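You operate a simulated robot arm through the tools that you are given. There is no shell and no other tool. Be economical: measure what you need, move in short steps, check, and stop when the job is done.

The job below is to be done with a simulated robot arm. You get a single attempt, and the scene is never put back.

Task
Gauge all three sleeves, then plug the one that takes plug 1 on the plug card.
Fine: the colour at the rim tells the plug; press it home; the gauge goes back to its holder.

The check looks at the end state, three seconds after you hand in, the way a careful person would. Anything else that was tipped, shoved, dropped, spilled or broken makes it a failure.

Robot
A 6-joint arm with a two-finger parallel gripper, fixed in place. Base frame: the origin is at the foot of the arm, x ahead of it, y to its left, z up; the work surface is at about z = 0.88. Readings come in m, degrees, newtons and seconds.
With the tool pointing down near the work surface it reaches from about 0.24 to 0.64 m from the base axis. Its first joint turns from -66.0 to 66.0 degrees. Payload 2.7 kg.
The tool frame sits at the grasp point between the pads (the TCP): z along the fingers, y along the line on which they close. The tips reach 0.023 m beyond it. Largest opening 0.094 m; finger width 0.038, thickness 0.01; the body of the gripper, 0.054 by 0.096 m, starts 0.039 m behind the TCP.
Orientation is that of the tool frame in the base frame, as a unit quaternion [w, x, y, z]. With the fingers straight down and closing along the base's y, the tool's x points along the base's -x, its y along +y and its z along -z.

Tools
- The arm moves only by the tool step_arm. Its argument "steps" is a list of rows, each a list of 7 numbers: the shift along the tool's x, y, z in m, then the turn, a rotation vector about the tool's x, y, z in degrees, then the finger opening in m, from 0 to 0.094. In form: [[tx, ty, tz, ax, ay, az, hand], ...]. A call has 1 to 8 rows; each row shifts and turns the commanded pose from where the row before left it, along the tool's axes as they then stand. Rows are played at 5 a second. More than 0.05 m and 8.6 degrees between two rows, or a gripper value outside its range, and nothing of the call is played. A pose out of reach is approached as far as the arm can. The call stops where the force on the tool passes 40 N (or 10 N more than at its start, if that is more) or the arm is blocked; 0.2 s more then pass. The fingers move at their own pace (about 0.045 m/s each) and stop on an object; they squeeze with about 26 N. The grip force told is the motor's: it shows also when the fingers shut on nothing. Time passes only in rows, and 0.2 s behind the last, so rows that do not move let the fingers close. It gives the time, the measured TCP pose, the force on the tool (base axes), the opening and the grip force at its end, in the units of the frame above (readings bear some noise), and new pictures: "views" is both (left out), scene, wrist or none.
- Cameras (640 x 400 px; columns grow to the right, rows downward): "scene" is fixed at [0.0763, -0.4303, 1.4055]; the picture's right is [0.79, -0.61, 0.00], its down [-0.34, -0.44, -0.83] and it looks along [0.51, 0.66, -0.55] (base axes); focal length 352 px, centre (320, 200). "wrist" rides on the gripper at [-0.039, 0, -0.044] in the tool frame; the picture's right is [0.00, -1.00, 0.00], its down [0.97, 0.00, -0.24] and it looks along [0.24, 0.00, 0.97] (tool axes); focal length 218 px, centre (320, 200).
- measure_at(camera, pixels): for up to 12 pixels [column, row] of the newest picture of that camera ("zoom" is the newest enlarged one), the place [x, y, z] in the base frame of the surface seen there, good to about 0.003 m. The clock stands still meanwhile.
- enlarge(camera, box): a new picture of the part [left, top, right, bottom] of that camera's present view, enlarged. The clock stands still meanwhile.
- sign_off(): hands the job in; it is judged then, once.

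Go step by step. Measure first, check grasps and placings, and put right what went wrong. The budget is 80 turns and 120 pictures, counting those below and the enlarged ones. Unless the task says otherwise, let go and move clear before handing in, and close with one line.

The tools are called after "Emit:" as name(argument=value, ...) on one line, values as JSON. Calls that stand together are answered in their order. step_arm: Moves the arm, as the interface text tells. Its arguments: {"type":"object","properties":{"steps":{"type":"array"},"views":{"type":"string","enum":["both","scene","wrist","none"]}},"required":["steps"]} The other tools are called the same way: measure_at (camera, pixels) gives the place of the surface under pixels of a picture; enlarge (camera, box) takes an enlarged picture of a part of a camera's view; sign_off () hands the job in.

At the start:

```text
time_s: 0.0
tcp_pos: [0.2803, -0.1891, 1.1899]
orientation: [0.0, 0.0, 1.0, 0.0]
force: [-0.4, 0.5, 1.1]
width: 0.0941
finger_force: 0.1
```

scene: 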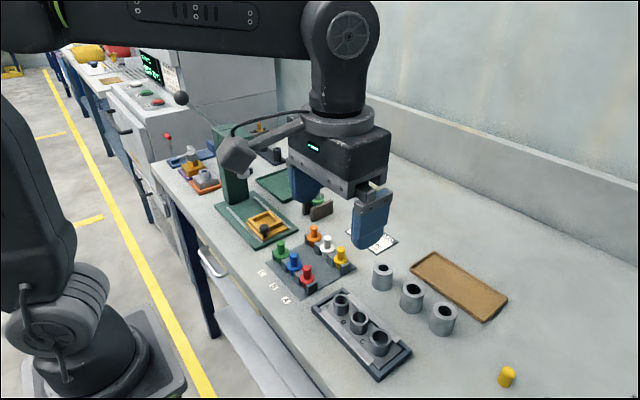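
wrist: 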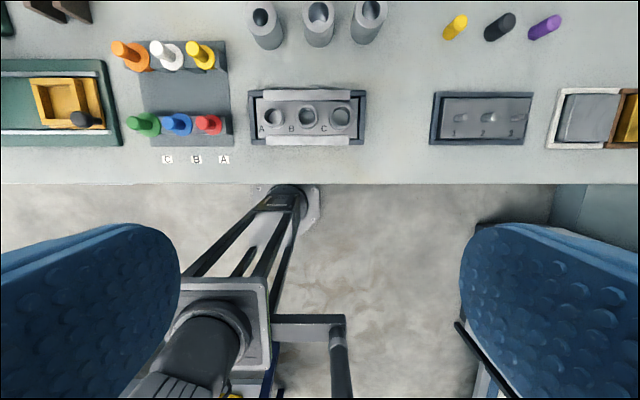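

The scene shows a coloured set of pegs/gauges, a holder with three sleeves A, B, C, loose sleeves, and a tray labelled 1-3. I'll enlarge to understand what is what.

Emit:
enlarge(camera="scene", box=[240, 200, 440, 325])

Emit:
enlarge(camera="wrist", box=[100, 0, 400, 187])

Emit:
enlarge(camera="wrist", box=[400, 0, 640, 150])

Emit:
enlarge(camera="scene", box=[160, 120, 320, 220])

```text
3.20 times, centred on (340, 262) of scene
```

zoom: 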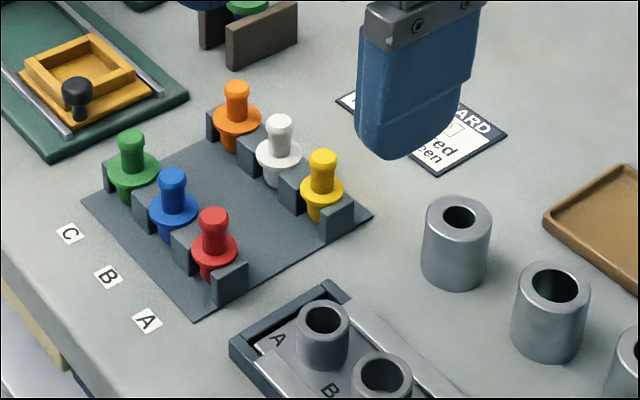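

```text
2.13 times, centred on (250, 94) of wrist
```

zoom: 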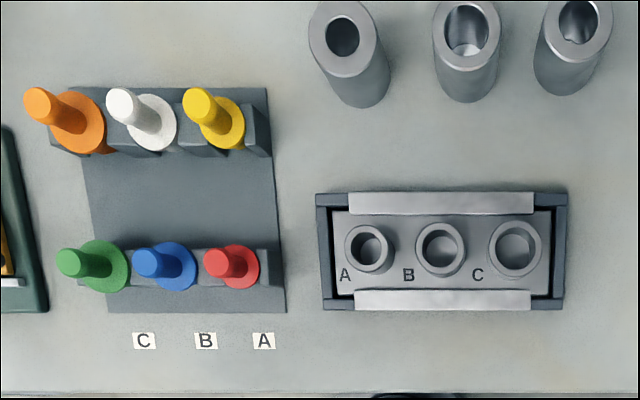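

```text
2.67 times, centred on (520, 75) of wrist
```

zoom: 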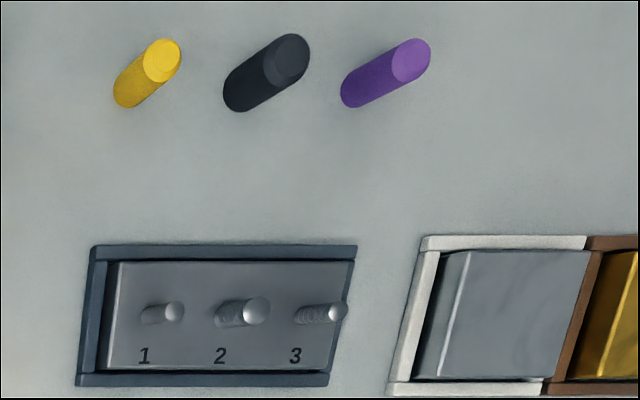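

```text
4.00 times, centred on (240, 170) of scene
```

zoom: 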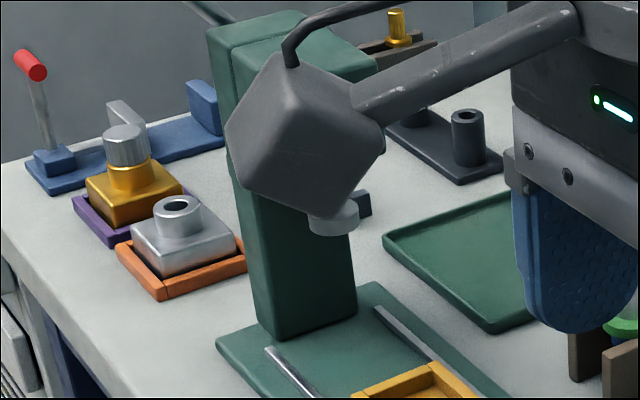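

The gripper hides the plug card and the brown holder near (320,208). I'll shift left and forward at height to see them.

Emit:
step_arm(steps=[[0, 0.05, 0, 0, 0, 0, 0.094], [0, 0.05, 0, 0, 0, 0, 0.094], [0, 0.05, 0, 0, 0, 0, 0.094], [0, 0.05, 0, 0, 0, 0, 0.094], [0, 0.05, 0, 0, 0, 0, 0.094], [-0.03, 0.04, 0, 0, 0, 0, 0.094], [0, 0, 0, 0, 0, 0, 0.094]])

```text
time_s: 1.6
tcp_pos: [0.3138, 0.1055, 1.1878]
orientation: [0.0, 0.0, 1.0, 0.0]
force: [0.4, 0.0, 0.2]
width: 0.0941
finger_force: 0.0
```

scene: 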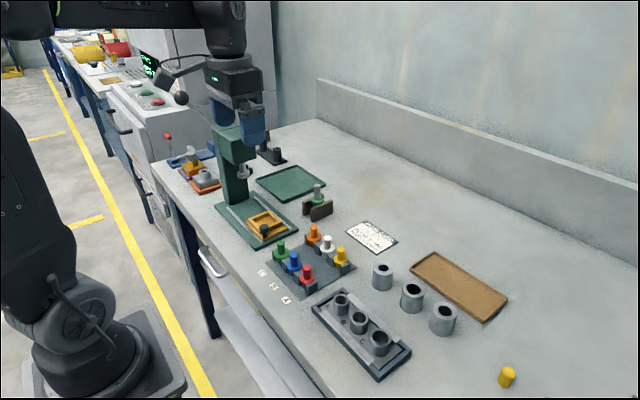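
wrist: 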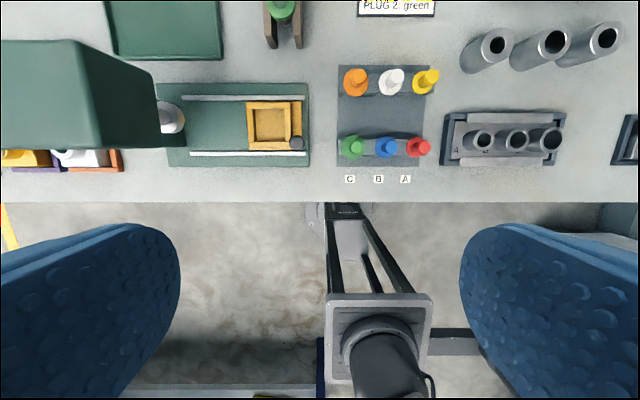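

Emit:
enlarge(camera="scene", box=[340, 215, 404, 255])

Emit:
enlarge(camera="scene", box=[285, 175, 349, 215])

Emit:
enlarge(camera="scene", box=[260, 220, 420, 320])

```text
10.00 times, centred on (372, 235) of scene
```

zoom: 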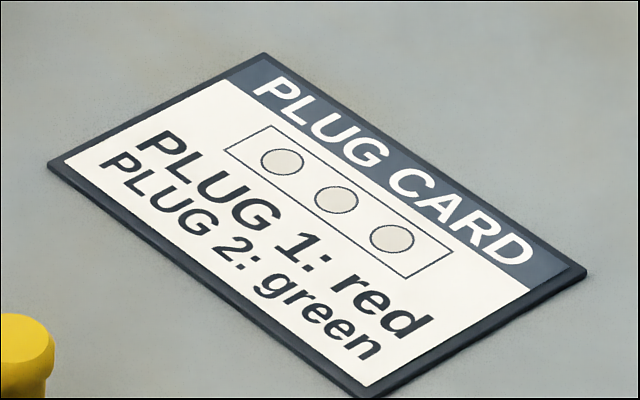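

```text
10.00 times, centred on (317, 195) of scene
```

zoom: 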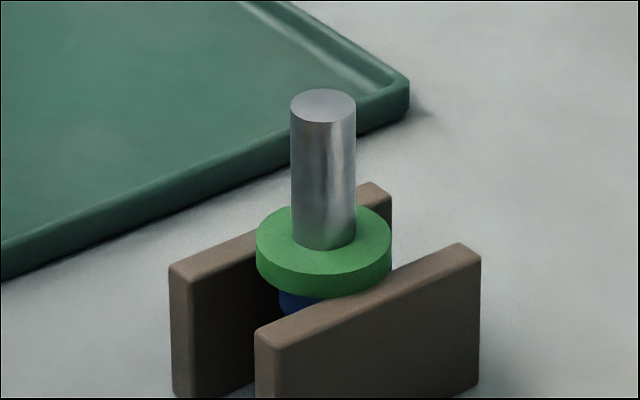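

```text
4.00 times, centred on (340, 270) of scene
```

zoom: 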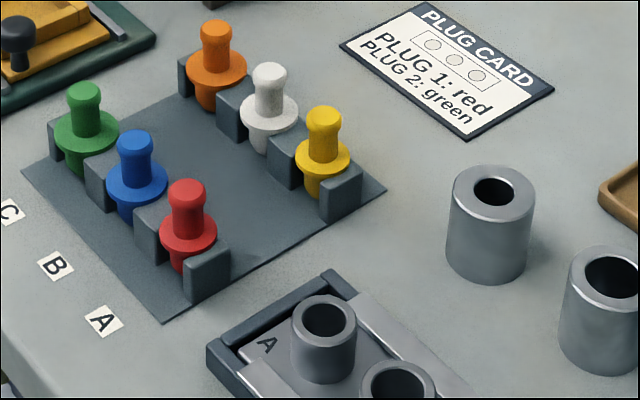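

The card says plug 1 = red; the gauge stands in the brown holder at (317,200). Now I measure positions of gauge, plugs, sleeve blocks and loose cylinders.

Emit:
measure_at(camera="scene", pixels=[[317, 186], [317, 203], [381, 267], [411, 286], [442, 307], [341, 297], [358, 319], [380, 338], [307, 268], [293, 256], [280, 243], [315, 228]])

Emit:
enlarge(camera="scene", box=[300, 255, 476, 365])

```text
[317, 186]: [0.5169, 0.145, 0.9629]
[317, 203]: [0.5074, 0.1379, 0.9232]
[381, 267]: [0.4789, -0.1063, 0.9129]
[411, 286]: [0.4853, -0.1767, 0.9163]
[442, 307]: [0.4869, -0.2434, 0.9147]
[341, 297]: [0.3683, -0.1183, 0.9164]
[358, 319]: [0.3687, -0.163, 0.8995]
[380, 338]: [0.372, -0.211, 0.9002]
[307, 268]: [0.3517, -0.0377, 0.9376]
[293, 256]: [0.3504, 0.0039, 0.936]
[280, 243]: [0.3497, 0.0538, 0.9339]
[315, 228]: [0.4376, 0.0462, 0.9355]
```

```text
3.64 times, centred on (388, 310) of scene
```

zoom: 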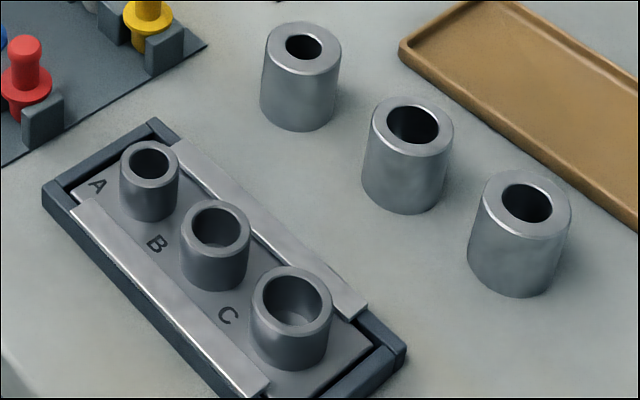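

Two candidate sets: loose grey cylinders (bores of varied size) and the fixture A/B/C. I'll look straight down on both with the wrist camera.

Emit:
step_arm(steps=[[-0.03, -0.04, 0, 0, 0, 0, 0.094], [-0.03, -0.04, 0, 0, 0, 0, 0.094], [-0.03, -0.04, 0, 0, 0, 0, 0.094], [-0.03, -0.04, 0, 0, 0, 0, 0.094], [0, -0.05, 0, 0, 0, 0, 0.094], [0, -0.05, 0, 0, 0, 0, 0.094], [0, -0.02, 0, 0, 0, 0, 0.094], [0, 0, 0, 0, 0, 0, 0.094]], views="wrist")

```text
time_s: 3.4
tcp_pos: [0.4344, -0.1803, 1.1915]
orientation: [0.0, -0.001, 1.0, 0.0]
force: [-0.2, 0.1, -0.1]
width: 0.0942
finger_force: 0.1
```

wrist: 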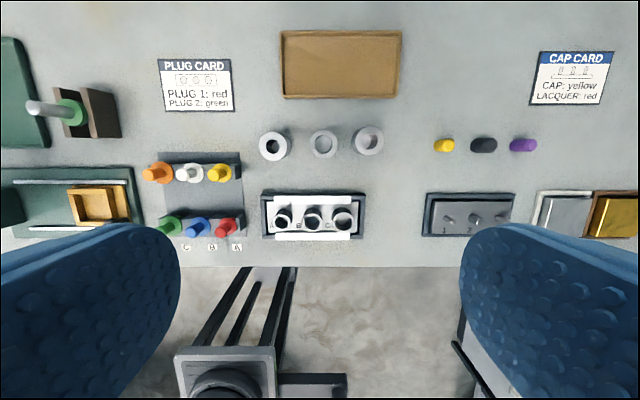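

Emit:
enlarge(camera="wrist", box=[250, 115, 400, 245])

Emit:
enlarge(camera="wrist", box=[150, 50, 240, 115])

Emit:
enlarge(camera="wrist", box=[520, 40, 620, 110])

Emit:
enlarge(camera="wrist", box=[130, 145, 260, 255])

```text
3.08 times, centred on (325, 180) of wrist
```

zoom: 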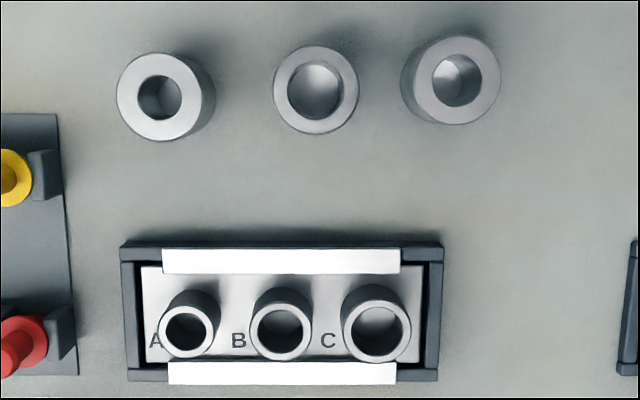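

```text
6.15 times, centred on (195, 82) of wrist
```

zoom: 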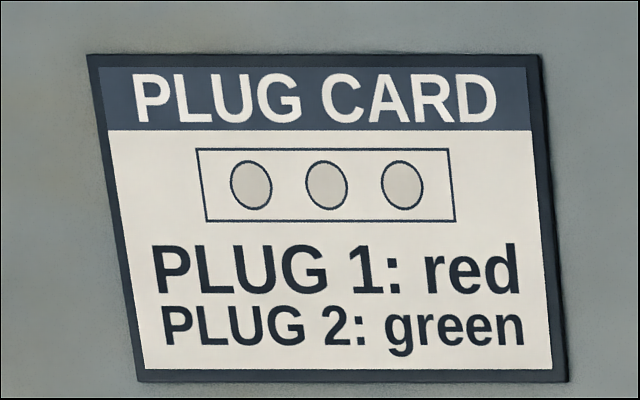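

```text
5.71 times, centred on (570, 75) of wrist
```

zoom: 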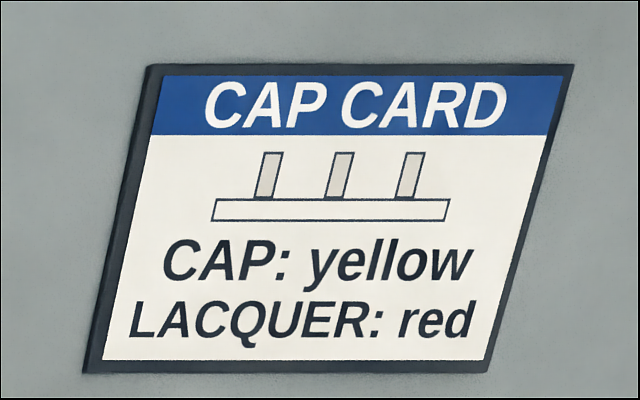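

```text
3.64 times, centred on (195, 200) of wrist
```

zoom: 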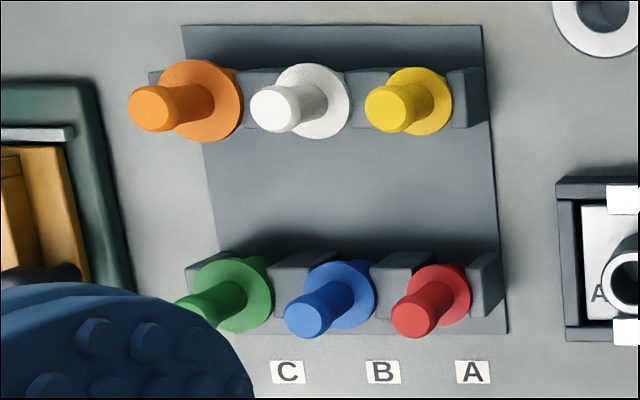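

The plug rack shows letters A/B/C only by size, matching the fixture's own labelled ports; the gauge (green/blue/red steps) is for the three unlabelled loose sleeves at x≈0.48. Next I move above the gauge holder and check clearance of the green press.

Emit:
step_arm(steps=[[0, 0.05, 0, 0, 0, 0, 0.094], [0, 0.05, 0, 0, 0, 0, 0.094], [0, 0.05, 0, 0, 0, 0, 0.094], [-0.02, 0.05, 0, 0, 0, 0, 0.094], [-0.02, 0.05, 0, 0, 0, 0, 0.094], [-0.02, 0.04, 0, 0, 0, 0, 0.094], [0, 0, 0, 0, 0, 0, 0.06], [0, 0, 0, 0, 0, 0, 0.06]])

Emit:
measure_at(camera="scene", pixels=[[237, 145], [228, 140], [245, 172], [317, 186], [317, 203], [325, 210]])

```text
refused: row 4 steps farther than a row can; nothing moved
```

```text
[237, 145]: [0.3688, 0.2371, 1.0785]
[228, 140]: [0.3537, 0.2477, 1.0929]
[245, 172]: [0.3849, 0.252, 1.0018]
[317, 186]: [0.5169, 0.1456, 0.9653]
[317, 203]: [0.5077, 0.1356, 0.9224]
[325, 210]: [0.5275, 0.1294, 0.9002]
```

The press stands near (0.37,0.24) up to ~1.1, clear of the gauge. Retrying with shorter rows.

Emit:
step_arm(steps=[[0, 0.05, 0, 0, 0, 0, 0.094], [0, 0.05, 0, 0, 0, 0, 0.094], [0, 0.05, 0, 0, 0, 0, 0.094], [-0.02, 0.045, 0, 0, 0, 0, 0.094], [-0.02, 0.045, 0, 0, 0, 0, 0.094], [-0.02, 0.04, 0, 0, 0, 0, 0.094], [0, 0.03, 0.03, 0, 0, 0, 0.07], [0, 0, 0, 0, 0, 0, 0.07]], views="wrist")

```text
time_s: 5.2
tcp_pos: [0.4891, 0.1324, 1.1576]
orientation: [-0.001, 0.0, 1.0, 0.0]
force: [-0.7, -0.4, -0.1]
width: 0.0695
finger_force: 0.0
```

wrist: 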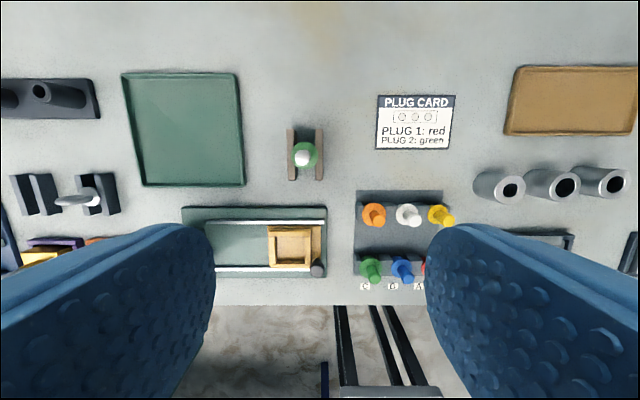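

Emit:
enlarge(camera="wrist", box=[265, 120, 345, 190])

```text
5.71 times, centred on (305, 155) of wrist
```

zoom: 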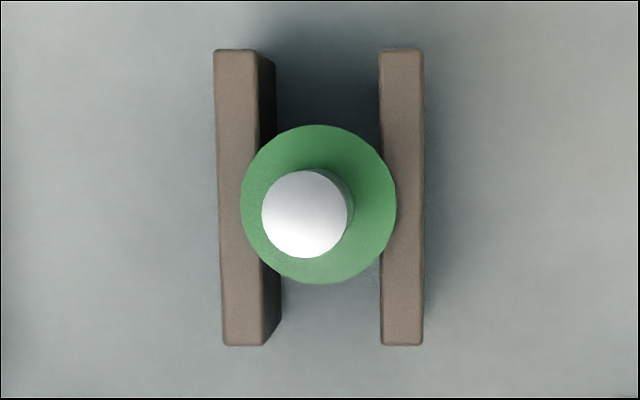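

Emit:
measure_at(camera="zoom", pixels=[[305, 213], [265, 213], [344, 213], [305, 175], [305, 252], [320, 275], [250, 205], [390, 205], [320, 132], [240, 300], [400, 300], [320, 320]])

```text
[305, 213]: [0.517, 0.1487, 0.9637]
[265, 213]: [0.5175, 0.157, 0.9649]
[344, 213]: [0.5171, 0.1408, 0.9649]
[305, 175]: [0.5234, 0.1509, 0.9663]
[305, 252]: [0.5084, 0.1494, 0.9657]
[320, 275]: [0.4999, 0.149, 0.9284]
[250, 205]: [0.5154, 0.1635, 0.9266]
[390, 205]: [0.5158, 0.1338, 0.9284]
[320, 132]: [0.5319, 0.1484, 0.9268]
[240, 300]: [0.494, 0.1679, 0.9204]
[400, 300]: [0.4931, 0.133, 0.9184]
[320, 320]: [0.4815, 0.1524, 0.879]
```

Gauge axis is at (0.516, 0.149), handle top 0.965, green flange top 0.927. Descending to TCP z≈0.953.

Emit:
step_arm(steps=[[-0.027, 0.0165, 0.03, 0, 0, 0, 0.06], [0, 0, 0.05, 0, 0, 0, 0.06], [0, 0, 0.05, 0, 0, 0, 0.06], [0, 0, 0.04, 0, 0, 0, 0.05], [0, 0, 0.02, 0, 0, 0, 0.05], [0, 0, 0.014, 0, 0, 0, 0.05], [0, 0, 0, 0, 0, 0, 0.05]])

```text
time_s: 6.8
tcp_pos: [0.5194, 0.1473, 0.9556]
orientation: [0.0, 0.0, 1.0, -0.001]
force: [0.4, 0.1, -0.2]
width: 0.0503
finger_force: 0.0
```

scene: 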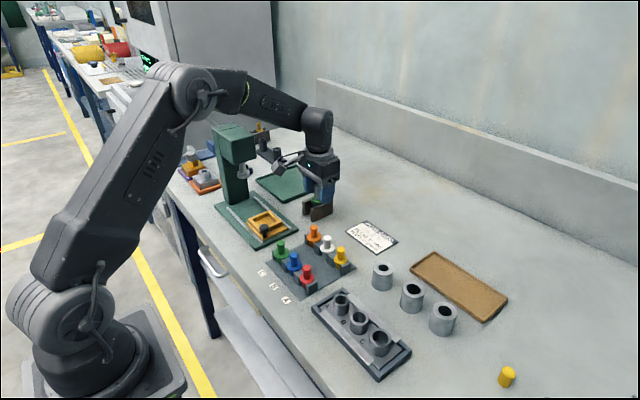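
wrist: 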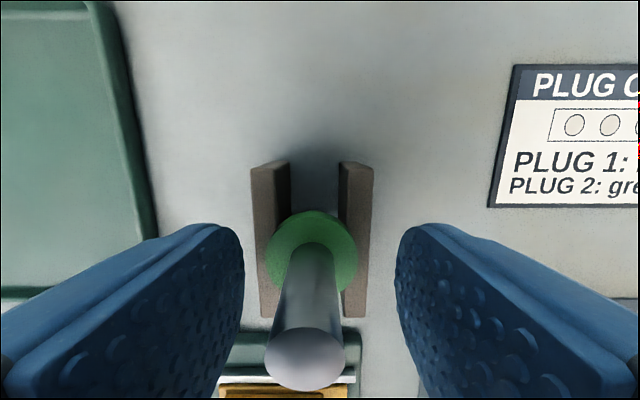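

The handle is ~3 mm to +y of centre (top at pixel (306,360)). Small correction, then close.

Emit:
step_arm(steps=[[0.003, 0.002, 0.002, 0, 0, 0, 0.05], [0, 0, 0, 0, 0, 0, 0.01], [0, 0, 0, 0, 0, 0, 0.01], [0, 0, 0, 0, 0, 0, 0.01], [0, 0, 0, 0, 0, 0, 0.01]], views="wrist")

```text
time_s: 8.0
tcp_pos: [0.516, 0.1496, 0.9548]
orientation: [0.0, -0.001, 1.0, 0.0]
force: [-0.6, -0.4, 2.2]
width: 0.0148
finger_force: 25.9
```

wrist: 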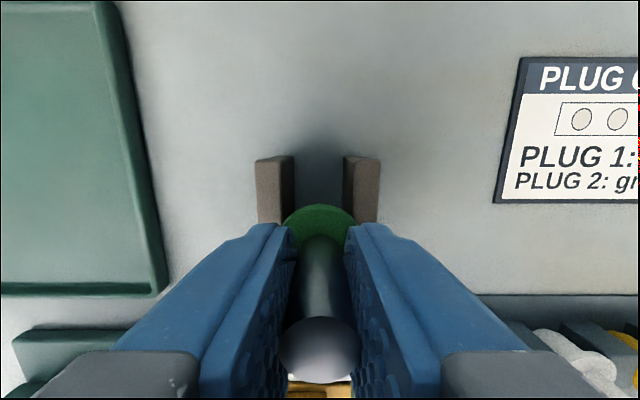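

Gripped at 14.8 mm. Lifting straight up to see the steps.

Emit:
step_arm(steps=[[0, 0, -0.03, 0, 0, 0, 0.01], [0, 0, -0.04, 0, 0, 0, 0.01], [0, 0, -0.05, 0, 0, 0, 0.01], [0, 0, 0, 0, 0, 0, 0.01]], views="none")

Emit:
enlarge(camera="scene", box=[270, 120, 366, 220])

```text
time_s: 9.0
tcp_pos: [0.5177, 0.1481, 1.0766]
orientation: [0.0, 0.001, 1.0, 0.0]
force: [1.2, -0.2, -1.0]
width: 0.0148
finger_force: 26.1
```

```text
4.00 times, centred on (318, 170) of scene
```

zoom: 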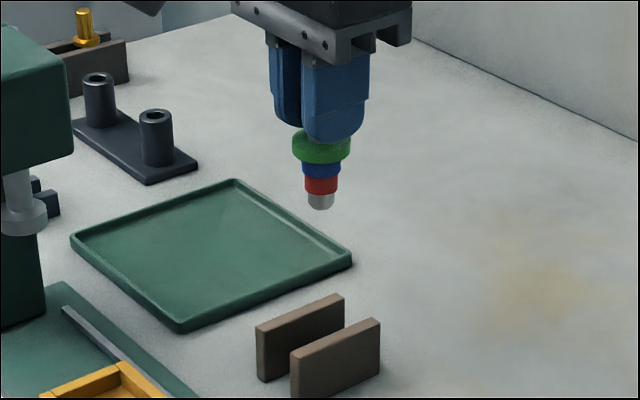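

The gauge shows grey tip, then red, blue, green steps. I'll carry it toward the sleeves and measure their bores from above.

Emit:
step_arm(steps=[[0.01, -0.045, -0.015, 0, 0, 0, 0.01], [0.01, -0.045, -0.015, 0, 0, 0, 0.01], [0.01, -0.045, -0.01, 0, 0, 0, 0.01], [0.02, -0.045, -0.01, 0, 0, 0, 0.01], [0.02, -0.045, 0, 0, 0, 0, 0.01], [0, -0.05, 0, 0, 0, 0, 0.01], [0, -0.05, 0, 0, 0, 0, 0.01], [0, 0, 0, 0, 0, 0, 0.01]], views="wrist")

```text
refused: row 4 steps farther than a row can; nothing moved
```

Emit:
step_arm(steps=[[0.01, -0.045, -0.015, 0, 0, 0, 0.01], [0.01, -0.045, -0.015, 0, 0, 0, 0.01], [0.01, -0.045, -0.01, 0, 0, 0, 0.01], [0.02, -0.044, -0.01, 0, 0, 0, 0.01], [0.02, -0.045, 0, 0, 0, 0, 0.01], [0, -0.05, 0, 0, 0, 0, 0.01], [0, -0.049, 0, 0, 0, 0, 0.01], [0, 0, 0, 0, 0, 0, 0.01]], views="wrist")

```text
time_s: 10.8
tcp_pos: [0.4465, -0.1785, 1.1241]
orientation: [0.001, 0.0, 1.0, 0.0]
force: [0.0, 0.4, -0.9]
width: 0.0152
finger_force: 26.1
```

wrist: 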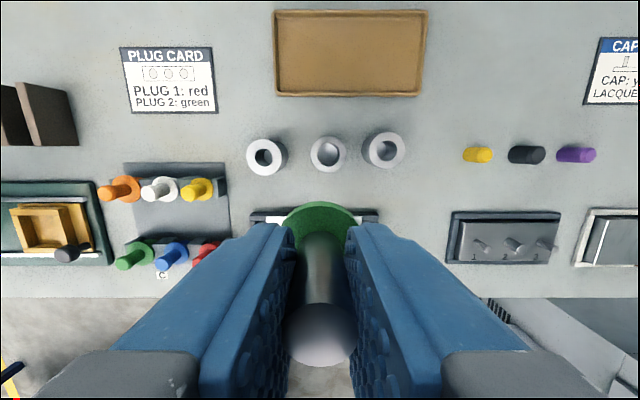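

Emit:
enlarge(camera="wrist", box=[240, 115, 410, 195])

```text
3.76 times, centred on (325, 155) of wrist
```

zoom: 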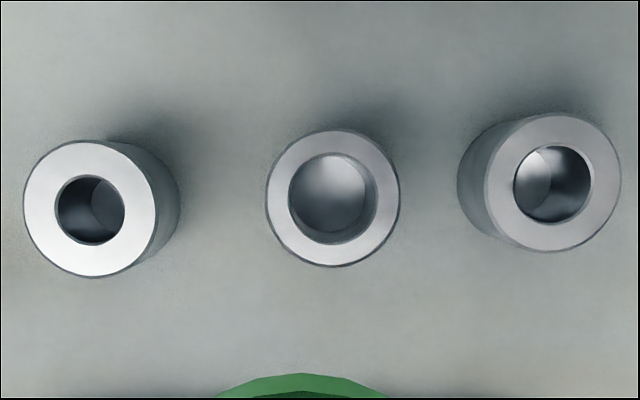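

Emit:
measure_at(camera="zoom", pixels=[[40, 209], [142, 209], [91, 160], [91, 260], [276, 198], [390, 198], [333, 142], [333, 254], [500, 184], [606, 184], [553, 130], [553, 236]])

```text
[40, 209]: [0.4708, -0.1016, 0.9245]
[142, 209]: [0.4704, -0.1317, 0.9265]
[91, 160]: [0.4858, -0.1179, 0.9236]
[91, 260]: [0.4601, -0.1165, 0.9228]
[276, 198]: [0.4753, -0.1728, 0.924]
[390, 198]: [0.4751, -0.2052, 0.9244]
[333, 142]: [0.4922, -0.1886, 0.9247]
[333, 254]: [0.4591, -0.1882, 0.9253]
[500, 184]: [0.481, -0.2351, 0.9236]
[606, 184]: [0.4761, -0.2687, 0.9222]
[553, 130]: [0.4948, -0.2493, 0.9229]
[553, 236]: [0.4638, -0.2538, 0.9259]
```

Sleeve centres: L (0.472,-0.117), M (0.4755,-0.189), R (0.479,-0.252), rims at z≈0.924. Now a sharper look at the gauge steps.

Emit:
enlarge(camera="scene", box=[350, 180, 430, 230])

```text
8.00 times, centred on (390, 205) of scene
```

zoom: 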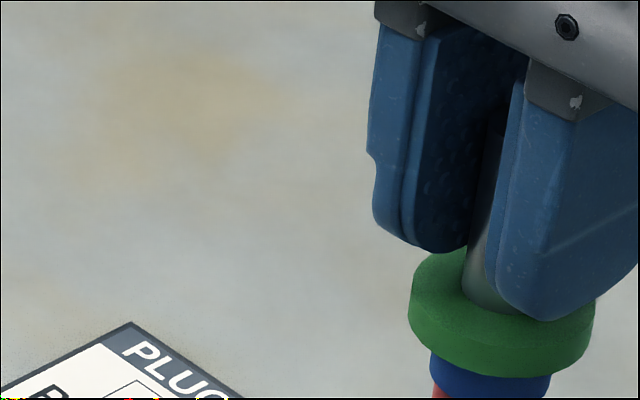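

Emit:
enlarge(camera="scene", box=[382, 205, 446, 245])

```text
10.00 times, centred on (414, 225) of scene
```

zoom: 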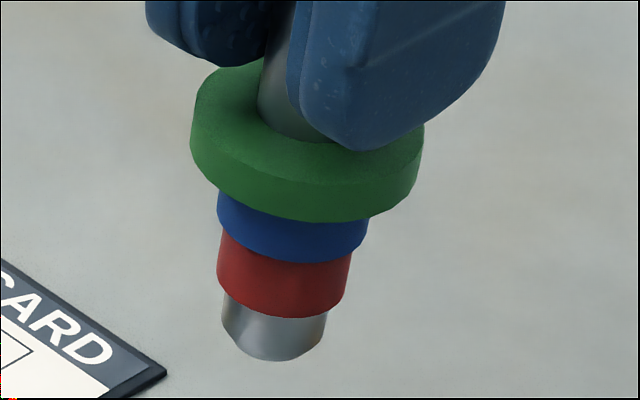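

Steps look about 15 (tip), 19 (red), 22 (blue), 34 mm (green). I move above the left sleeve with the tip ~3 cm above its rim.

Emit:
step_arm(steps=[[-0.0125, 0.031, 0.02, 0, 0, 0, 0.01], [-0.013, 0.0305, 0.02, 0, 0, 0, 0.01], [0, 0, 0.04, 0, 0, 0, 0.01], [0, 0, 0.027, 0, 0, 0, 0.01], [0, 0, 0, 0, 0, 0, 0.01]])

Emit:
enlarge(camera="scene", box=[350, 220, 430, 300])

Emit:
enlarge(camera="wrist", box=[240, 150, 400, 300])

```text
time_s: 12.0
tcp_pos: [0.4724, -0.1096, 1.0167]
orientation: [0.0, -0.001, 1.0, 0.0]
force: [0.7, -0.1, -1.9]
width: 0.0149
finger_force: 26.6
```

scene: 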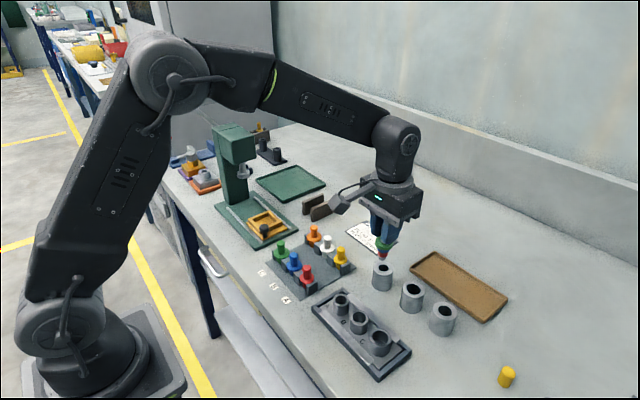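
wrist: 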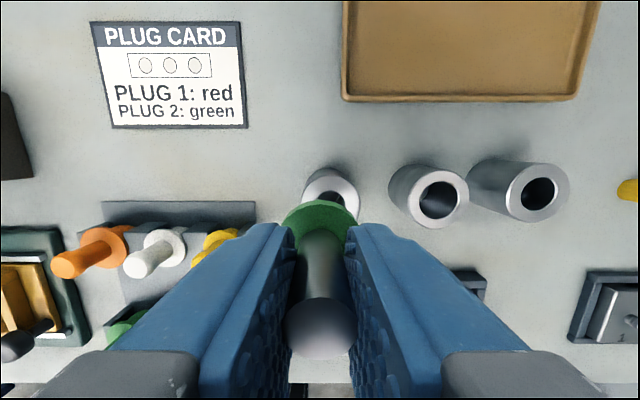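

```text
5.00 times, centred on (390, 260) of scene
```

zoom: 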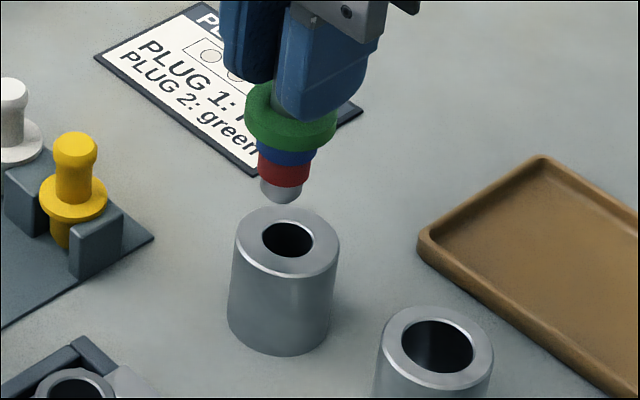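

```text
2.67 times, centred on (320, 225) of wrist
```

zoom: 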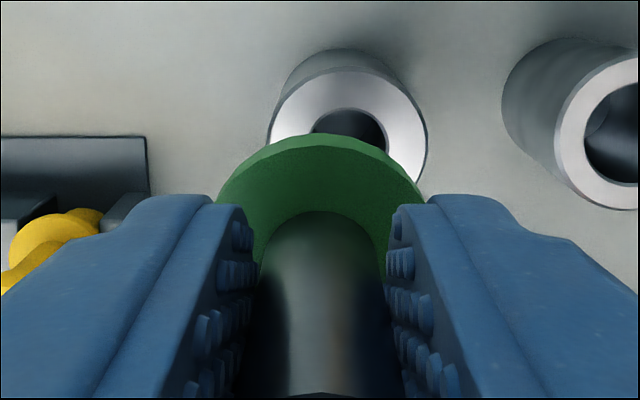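

The gauge is ~7 mm too far +y (sleeve centre at wrist zoom x 350 vs gauge 321). Correct and lower a little.

Emit:
step_arm(steps=[[0, -0.0072, 0, 0, 0, 0, 0.01], [0, 0, 0.015, 0, 0, 0, 0.01], [0, 0, 0, 0, 0, 0, 0.01]], views="none")

Emit:
enlarge(camera="scene", box=[350, 230, 414, 300])

Emit:
enlarge(camera="wrist", box=[240, 150, 400, 300])

```text
time_s: 12.8
tcp_pos: [0.4709, -0.1174, 1.0018]
orientation: [0.0, 0.0, 1.0, 0.0]
force: [-0.4, 0.5, -0.8]
width: 0.0148
finger_force: 25.7
```

```text
5.71 times, centred on (382, 265) of scene
```

zoom: 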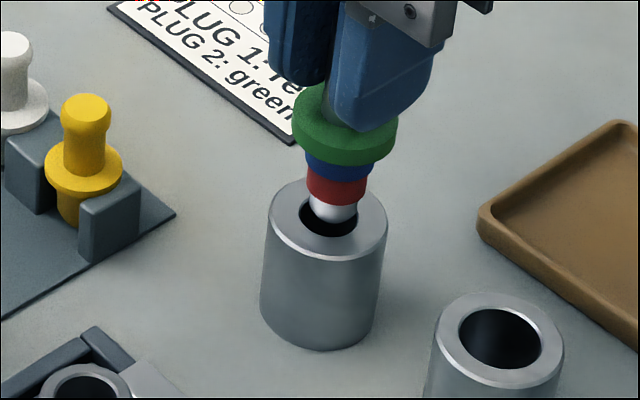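

```text
2.67 times, centred on (320, 225) of wrist
```

zoom: 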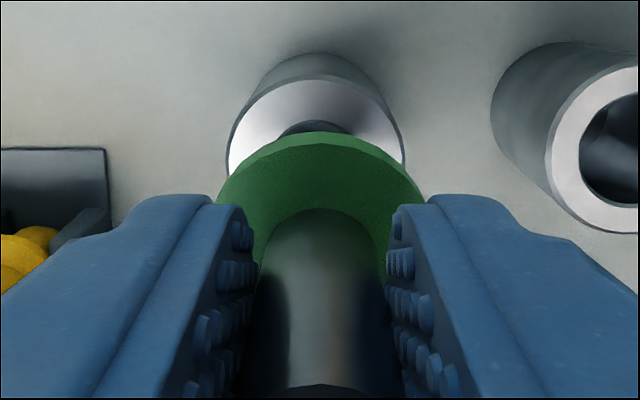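

Tip is at rim level, centred to ~2 mm. Small shift, then lower 8 mm in small steps watching force.

Emit:
step_arm(steps=[[0.0014, 0.0007, 0, 0, 0, 0, 0.01], [0, 0, 0.003, 0, 0, 0, 0.01], [0, 0, 0.003, 0, 0, 0, 0.01], [0, 0, 0.002, 0, 0, 0, 0.01], [0, 0, 0, 0, 0, 0, 0.01]], views="none")

Emit:
enlarge(camera="scene", box=[350, 230, 414, 300])

```text
time_s: 14.0
tcp_pos: [0.4718, -0.1166, 0.9949]
orientation: [0.0, 0.001, 1.0, -0.001]
force: [0.4, 0.4, -0.9]
width: 0.0151
finger_force: 26.3
```

```text
5.71 times, centred on (382, 265) of scene
```

zoom: 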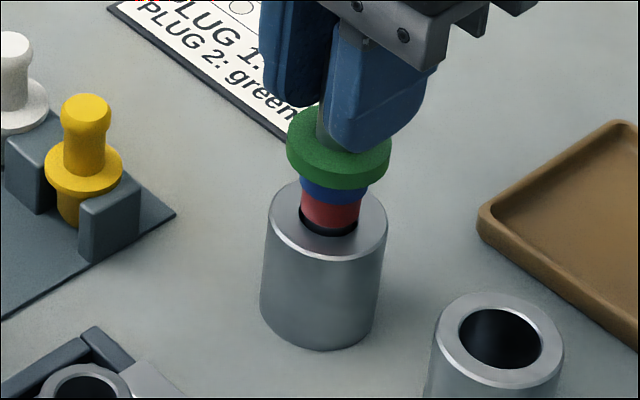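

Tip entered freely; red is now just above the rim. Continue lowering in 1.5 mm steps.

Emit:
step_arm(steps=[[0, 0, 0.0015, 0, 0, 0, 0.01], [0, 0, 0.0015, 0, 0, 0, 0.01], [0, 0, 0.0015, 0, 0, 0, 0.01], [0, 0, 0.0015, 0, 0, 0, 0.01], [0, 0, 0, 0, 0, 0, 0.01]], views="none")

Emit:
enlarge(camera="scene", box=[350, 230, 414, 300])

```text
time_s: 15.2
tcp_pos: [0.47, -0.1188, 0.9908]
orientation: [0.001, 0.0, 1.0, 0.0]
force: [1.4, 5.7, 9.1]
width: 0.0151
finger_force: 26.2
```

```text
5.71 times, centred on (382, 265) of scene
```

zoom: 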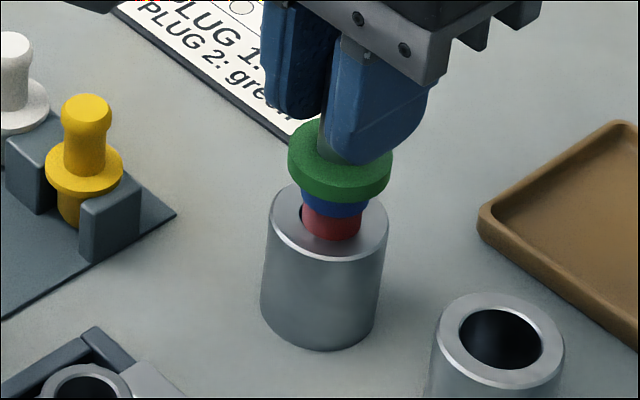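

Contact: 9 N up and 5.7 N along +y, so the gauge sits slightly too far −y (red covers the front-right of the bore). Lift a touch, shift +y 1.5 mm and retry.

Emit:
step_arm(steps=[[0, 0, -0.003, 0, 0, 0, 0.01], [-0.0005, 0.0018, 0, 0, 0, 0, 0.01], [0, 0, 0.0015, 0, 0, 0, 0.01], [0, 0, 0.0015, 0, 0, 0, 0.01], [0, 0, 0.001, 0, 0, 0, 0.01], [0, 0, 0, 0, 0, 0, 0.01]], views="none")

Emit:
enlarge(camera="scene", box=[362, 240, 402, 280])

Emit:
enlarge(camera="wrist", box=[270, 150, 370, 225])

```text
time_s: 16.6
tcp_pos: [0.4706, -0.1172, 0.989]
orientation: [0.002, 0.0, 1.0, -0.002]
force: [-1.1, 0.3, 18.9]
width: 0.0152
finger_force: 25.3
```

```text
10.00 times, centred on (382, 260) of scene
```

zoom: 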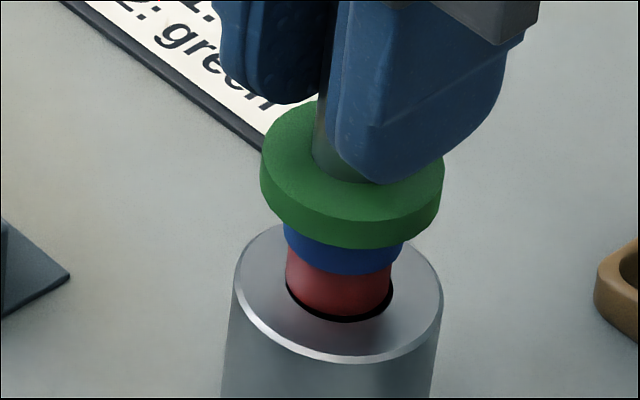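

```text
5.33 times, centred on (320, 188) of wrist
```

zoom: 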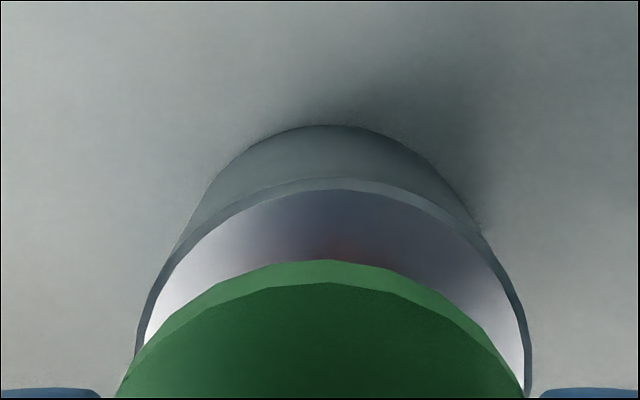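

No lateral force now, 19 N up, but a dark gap shows at the front of the bore, so the red edge may sit on the rear rim. I'll lift, nudge ~1 mm forward-right (toward the camera) and retry.

Emit:
step_arm(steps=[[0, 0, -0.004, 0, 0, 0, 0.01], [0.0006, -0.0008, 0, 0, 0, 0, 0.01], [0, 0, 0.0015, 0, 0, 0, 0.01], [0, 0, 0.0015, 0, 0, 0, 0.01], [0, 0, 0.001, 0, 0, 0, 0.01], [0, 0, 0, 0, 0, 0, 0.01]], views="none")

Emit:
enlarge(camera="scene", box=[362, 240, 402, 280])

```text
time_s: 18.0
tcp_pos: [0.4698, -0.116, 0.9886]
orientation: [0.001, 0.0, 1.0, 0.0]
force: [-1.0, -0.2, 9.9]
width: 0.0148
finger_force: 26.0
```

```text
10.00 times, centred on (382, 260) of scene
```

zoom: 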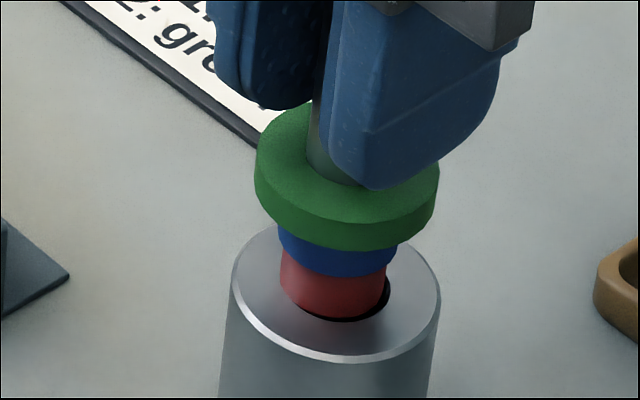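

The full red length (~10 mm) is still above the rim; a thin gap remains front/right, so alignment is still ~1 mm off. I'll lift slightly, correct and retest.

Emit:
step_arm(steps=[[0, 0, -0.002, 0, 0, 0, 0.01], [0.0002, -0.001, 0, 0, 0, 0, 0.01], [0, 0, 0.001, 0, 0, 0, 0.01], [0, 0, 0.001, 0, 0, 0, 0.01], [0, 0, 0.0005, 0, 0, 0, 0.01], [0, 0, 0, 0, 0, 0, 0.01]], views="none")

Emit:
enlarge(camera="scene", box=[362, 240, 402, 280])

```text
time_s: 19.4
tcp_pos: [0.4699, -0.1179, 0.9881]
orientation: [0.001, -0.001, 1.0, 0.0]
force: [1.4, 3.1, 10.9]
width: 0.0151
finger_force: 26.0
```

```text
10.00 times, centred on (382, 260) of scene
```

zoom: 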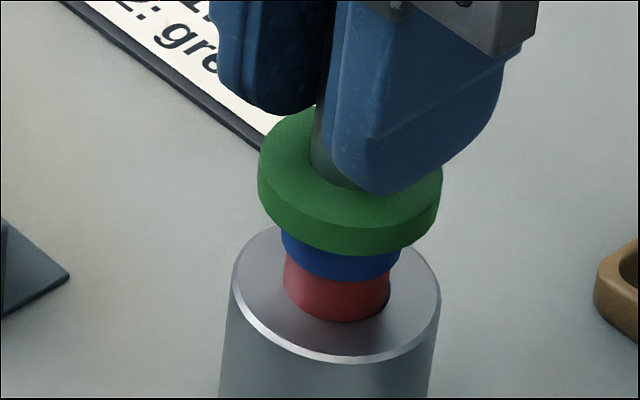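

Now red is centred over the bore within ~0.5 mm and still doesn't enter. A small dither under light pressure confirms whether red rests on the rim.

Emit:
step_arm(steps=[[0, 0.0005, 0, 0, 0, 0, 0.01], [-0.0005, 0, 0.0003, 0, 0, 0, 0.01], [0, 0.0004, 0, 0, 0, 0, 0.01], [0.0008, 0, 0.0002, 0, 0, 0, 0.01], [0, -0.0006, 0, 0, 0, 0, 0.01], [0, 0, 0, 0, 0, 0, 0.01]], views="none")

Emit:
enlarge(camera="scene", box=[362, 240, 402, 280])

```text
time_s: 20.8
tcp_pos: [0.4686, -0.1183, 0.9872]
orientation: [0.0, 0.001, 1.0, 0.0]
force: [2.5, 0.2, 7.8]
width: 0.015
finger_force: 26.3
```

```text
10.00 times, centred on (382, 260) of scene
```

zoom: 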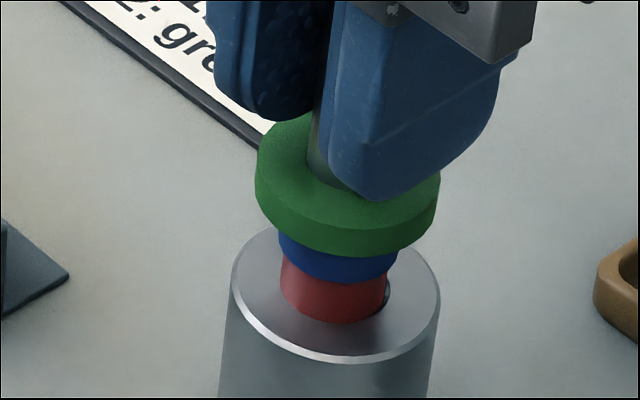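

A gap persists on the right (386–391) and the force says +x; I'll nudge +x and try again.

Emit:
step_arm(steps=[[0, 0, -0.001, 0, 0, 0, 0.01], [-0.0008, 0, 0, 0, 0, 0, 0.01], [0, 0, 0.0007, 0, 0, 0, 0.01], [0, 0, 0.0007, 0, 0, 0, 0.01], [0, 0, 0, 0, 0, 0, 0.01]], views="none")

Emit:
enlarge(camera="scene", box=[366, 250, 398, 276])

```text
time_s: 22.0
tcp_pos: [0.4701, -0.1177, 0.9853]
orientation: [0.0, -0.001, 1.0, 0.0]
force: [-4.1, 0.9, 7.6]
width: 0.0148
finger_force: 25.8
```

```text
15.38 times, centred on (382, 263) of scene
```

zoom: 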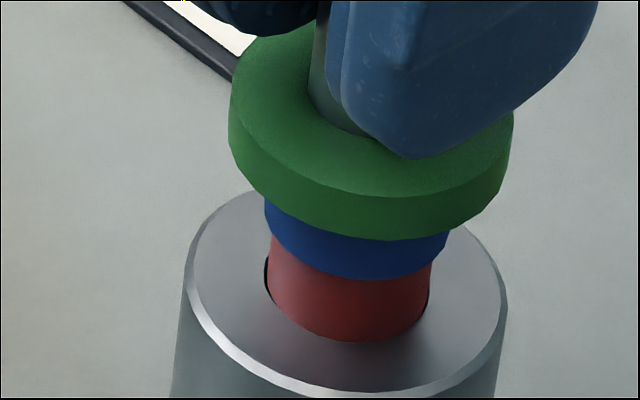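

Gaps now show on both sides of red (bore 264–430, red 268–428): red is narrower than the bore and starting in. Nudge −x 0.4 mm and press further.

Emit:
step_arm(steps=[[0.0004, 0.0002, 0, 0, 0, 0, 0.01], [0, 0, 0.001, 0, 0, 0, 0.01], [0, 0, 0.001, 0, 0, 0, 0.01], [0, 0, 0.001, 0, 0, 0, 0.01], [0, 0, 0, 0, 0, 0, 0.01]], views="none")

Emit:
enlarge(camera="scene", box=[366, 250, 398, 276])

```text
time_s: 23.2
tcp_pos: [0.4703, -0.118, 0.9845]
orientation: [0.001, 0.0, 1.0, -0.001]
force: [-2.1, -1.3, 18.6]
width: 0.0149
finger_force: 26.5
```

```text
15.38 times, centred on (382, 263) of scene
```

zoom: 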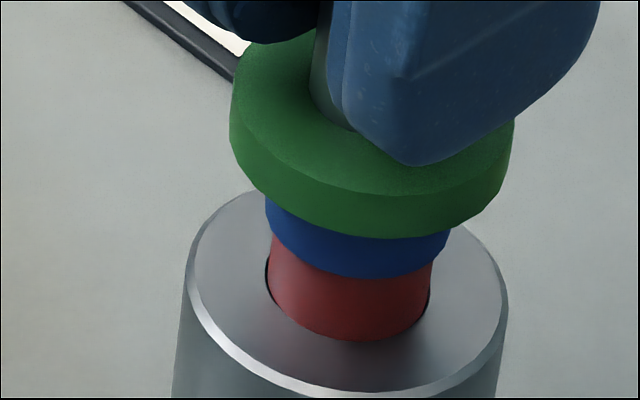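

The red front edge (row 341) overlaps where the bore front should be (~334), so it is resting ~1 mm too near the camera. Unload, shift back (+x+y), retry.

Emit:
step_arm(steps=[[0, 0, -0.003, 0, 0, 0, 0.01], [-0.0005, 0.0008, 0, 0, 0, 0, 0.01], [0, 0, 0.001, 0, 0, 0, 0.01], [0, 0, 0.001, 0, 0, 0, 0.01], [0, 0, 0.001, 0, 0, 0, 0.01], [0, 0, 0, 0, 0, 0, 0.01]], views="none")

Emit:
enlarge(camera="scene", box=[366, 250, 398, 276])

```text
time_s: 24.6
tcp_pos: [0.4713, -0.1176, 0.9836]
orientation: [0.0, 0.0, 1.0, 0.0]
force: [-5.8, -1.3, 17.6]
width: 0.0151
finger_force: 25.8
```

```text
15.38 times, centred on (382, 263) of scene
```

zoom: 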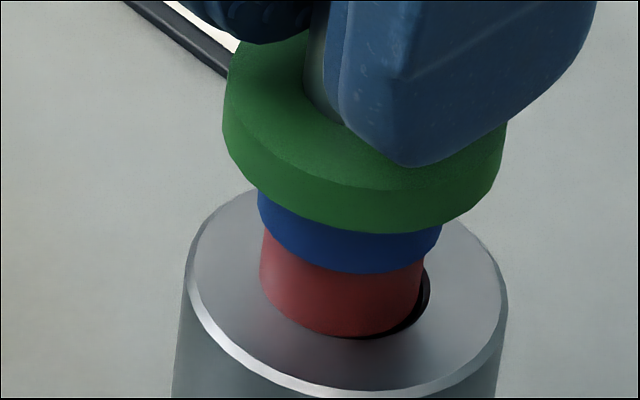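

Despite good centring and 18 N, red keeps resting at the rim with its whole length showing: left sleeve reads red. I'll withdraw and compare with the right sleeve to confirm the reading pattern.

Emit:
step_arm(steps=[[0, 0, -0.01, 0, 0, 0, 0.01], [0, 0, -0.03, 0, 0, 0, 0.01], [0, -0.045, 0, 0, 0, 0, 0.01], [-0.0035, -0.027, 0, 0, 0, 0, 0.01], [0, 0, 0, 0, 0, 0, 0.01]], views="wrist")

Emit:
enlarge(camera="scene", box=[370, 210, 450, 310])

Emit:
enlarge(camera="wrist", box=[240, 150, 400, 300])

```text
time_s: 25.8
tcp_pos: [0.4702, -0.1896, 1.0225]
orientation: [0.001, 0.0, 1.0, 0.0]
force: [0.0, 0.0, -1.3]
width: 0.0152
finger_force: 26.6
```

wrist: 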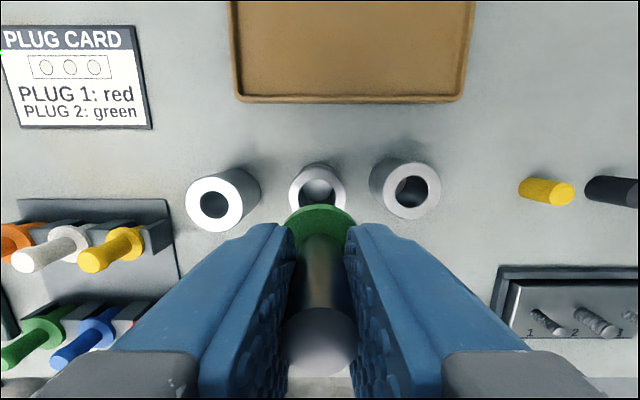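

```text
4.00 times, centred on (410, 260) of scene
```

zoom: 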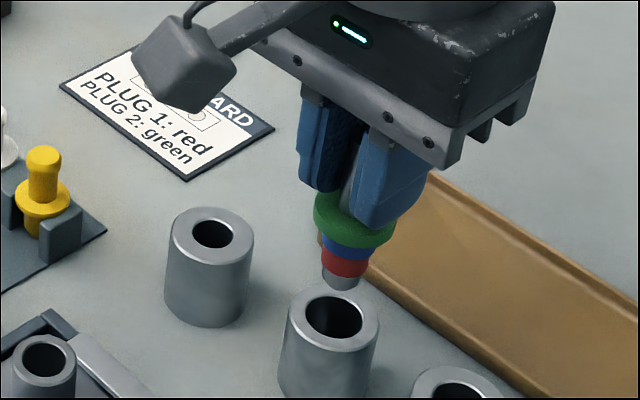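

```text
2.67 times, centred on (320, 225) of wrist
```

zoom: 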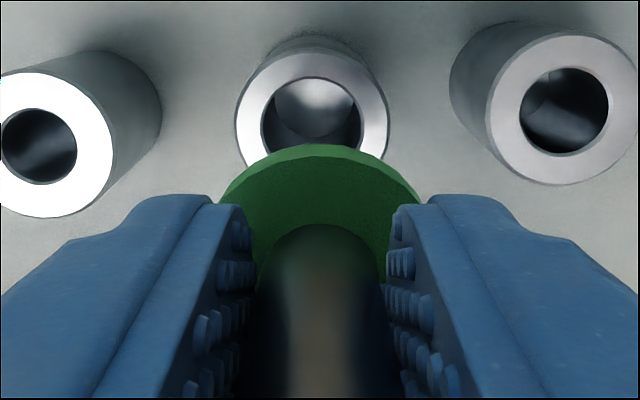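

Over the middle sleeve; tip projects to about (0.471,-0.190), sleeve centre ≈(0.474,-0.188). Shift and lower until the tip is inside, then on slowly.

Emit:
step_arm(steps=[[-0.003, 0.0016, 0, 0, 0, 0, 0.01], [0, 0, 0.015, 0, 0, 0, 0.01], [0, 0, 0.008, 0, 0, 0, 0.01], [0, 0, 0.004, 0, 0, 0, 0.01], [0, 0, 0.003, 0, 0, 0, 0.01], [0, 0, 0.003, 0, 0, 0, 0.01], [0, 0, 0, 0, 0, 0, 0.01]], views="none")

Emit:
enlarge(camera="scene", box=[390, 250, 438, 310])

```text
time_s: 27.4
tcp_pos: [0.4761, -0.1862, 0.9904]
orientation: [0.0, 0.001, 1.0, 0.0]
force: [0.2, 0.2, -1.3]
width: 0.015
finger_force: 26.1
```

```text
6.67 times, centred on (414, 280) of scene
```

zoom: 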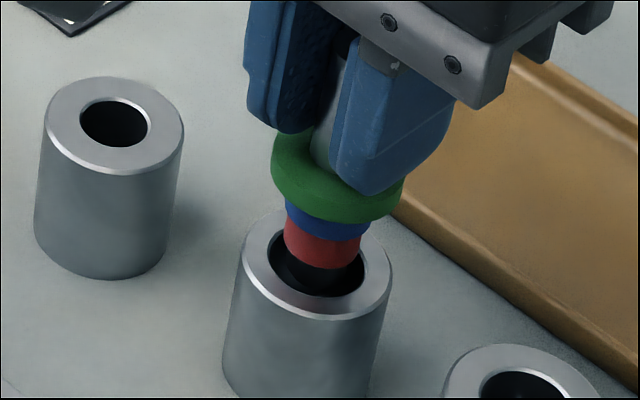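

Red sits right/back of the bore centre (red 285–362 vs bore 267–364). Shift −x 2 mm, −y 0.8 mm, lower 4 mm, check.

Emit:
step_arm(steps=[[0.002, -0.0008, 0, 0, 0, 0, 0.01], [0, 0, 0.002, 0, 0, 0, 0.01], [0, 0, 0.002, 0, 0, 0, 0.01], [0, 0, 0, 0, 0, 0, 0.01]], views="none")

Emit:
enlarge(camera="scene", box=[398, 265, 430, 305])

```text
time_s: 28.4
tcp_pos: [0.4742, -0.1902, 0.9867]
orientation: [0.0, 0.0, 1.0, 0.0]
force: [-0.6, 0.4, -1.5]
width: 0.0152
finger_force: 26.0
```

```text
10.00 times, centred on (414, 285) of scene
```

zoom: 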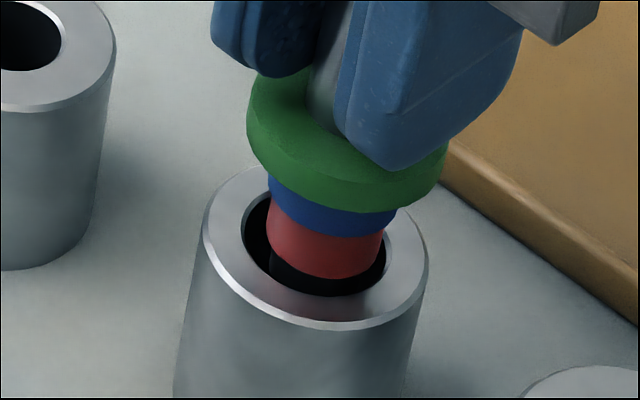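

Still ~2 mm to the right; shift left (−x 1.4, +y 1.1 mm) and lower 4 mm more.

Emit:
step_arm(steps=[[0.0014, 0.0011, 0, 0, 0, 0, 0.01], [0, 0, 0.002, 0, 0, 0, 0.01], [0, 0, 0.002, 0, 0, 0, 0.01], [0, 0, 0.002, 0, 0, 0, 0.01], [0, 0, 0, 0, 0, 0, 0.01]], views="none")

Emit:
enlarge(camera="scene", box=[398, 265, 430, 305])

```text
time_s: 29.6
tcp_pos: [0.4725, -0.1867, 0.9799]
orientation: [-0.001, 0.0, 1.0, 0.0]
force: [0.7, 0.8, -0.8]
width: 0.0153
finger_force: 25.5
```

```text
10.00 times, centred on (414, 285) of scene
```

zoom: 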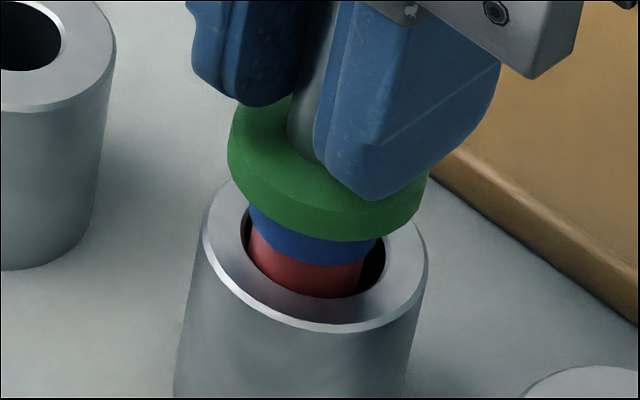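

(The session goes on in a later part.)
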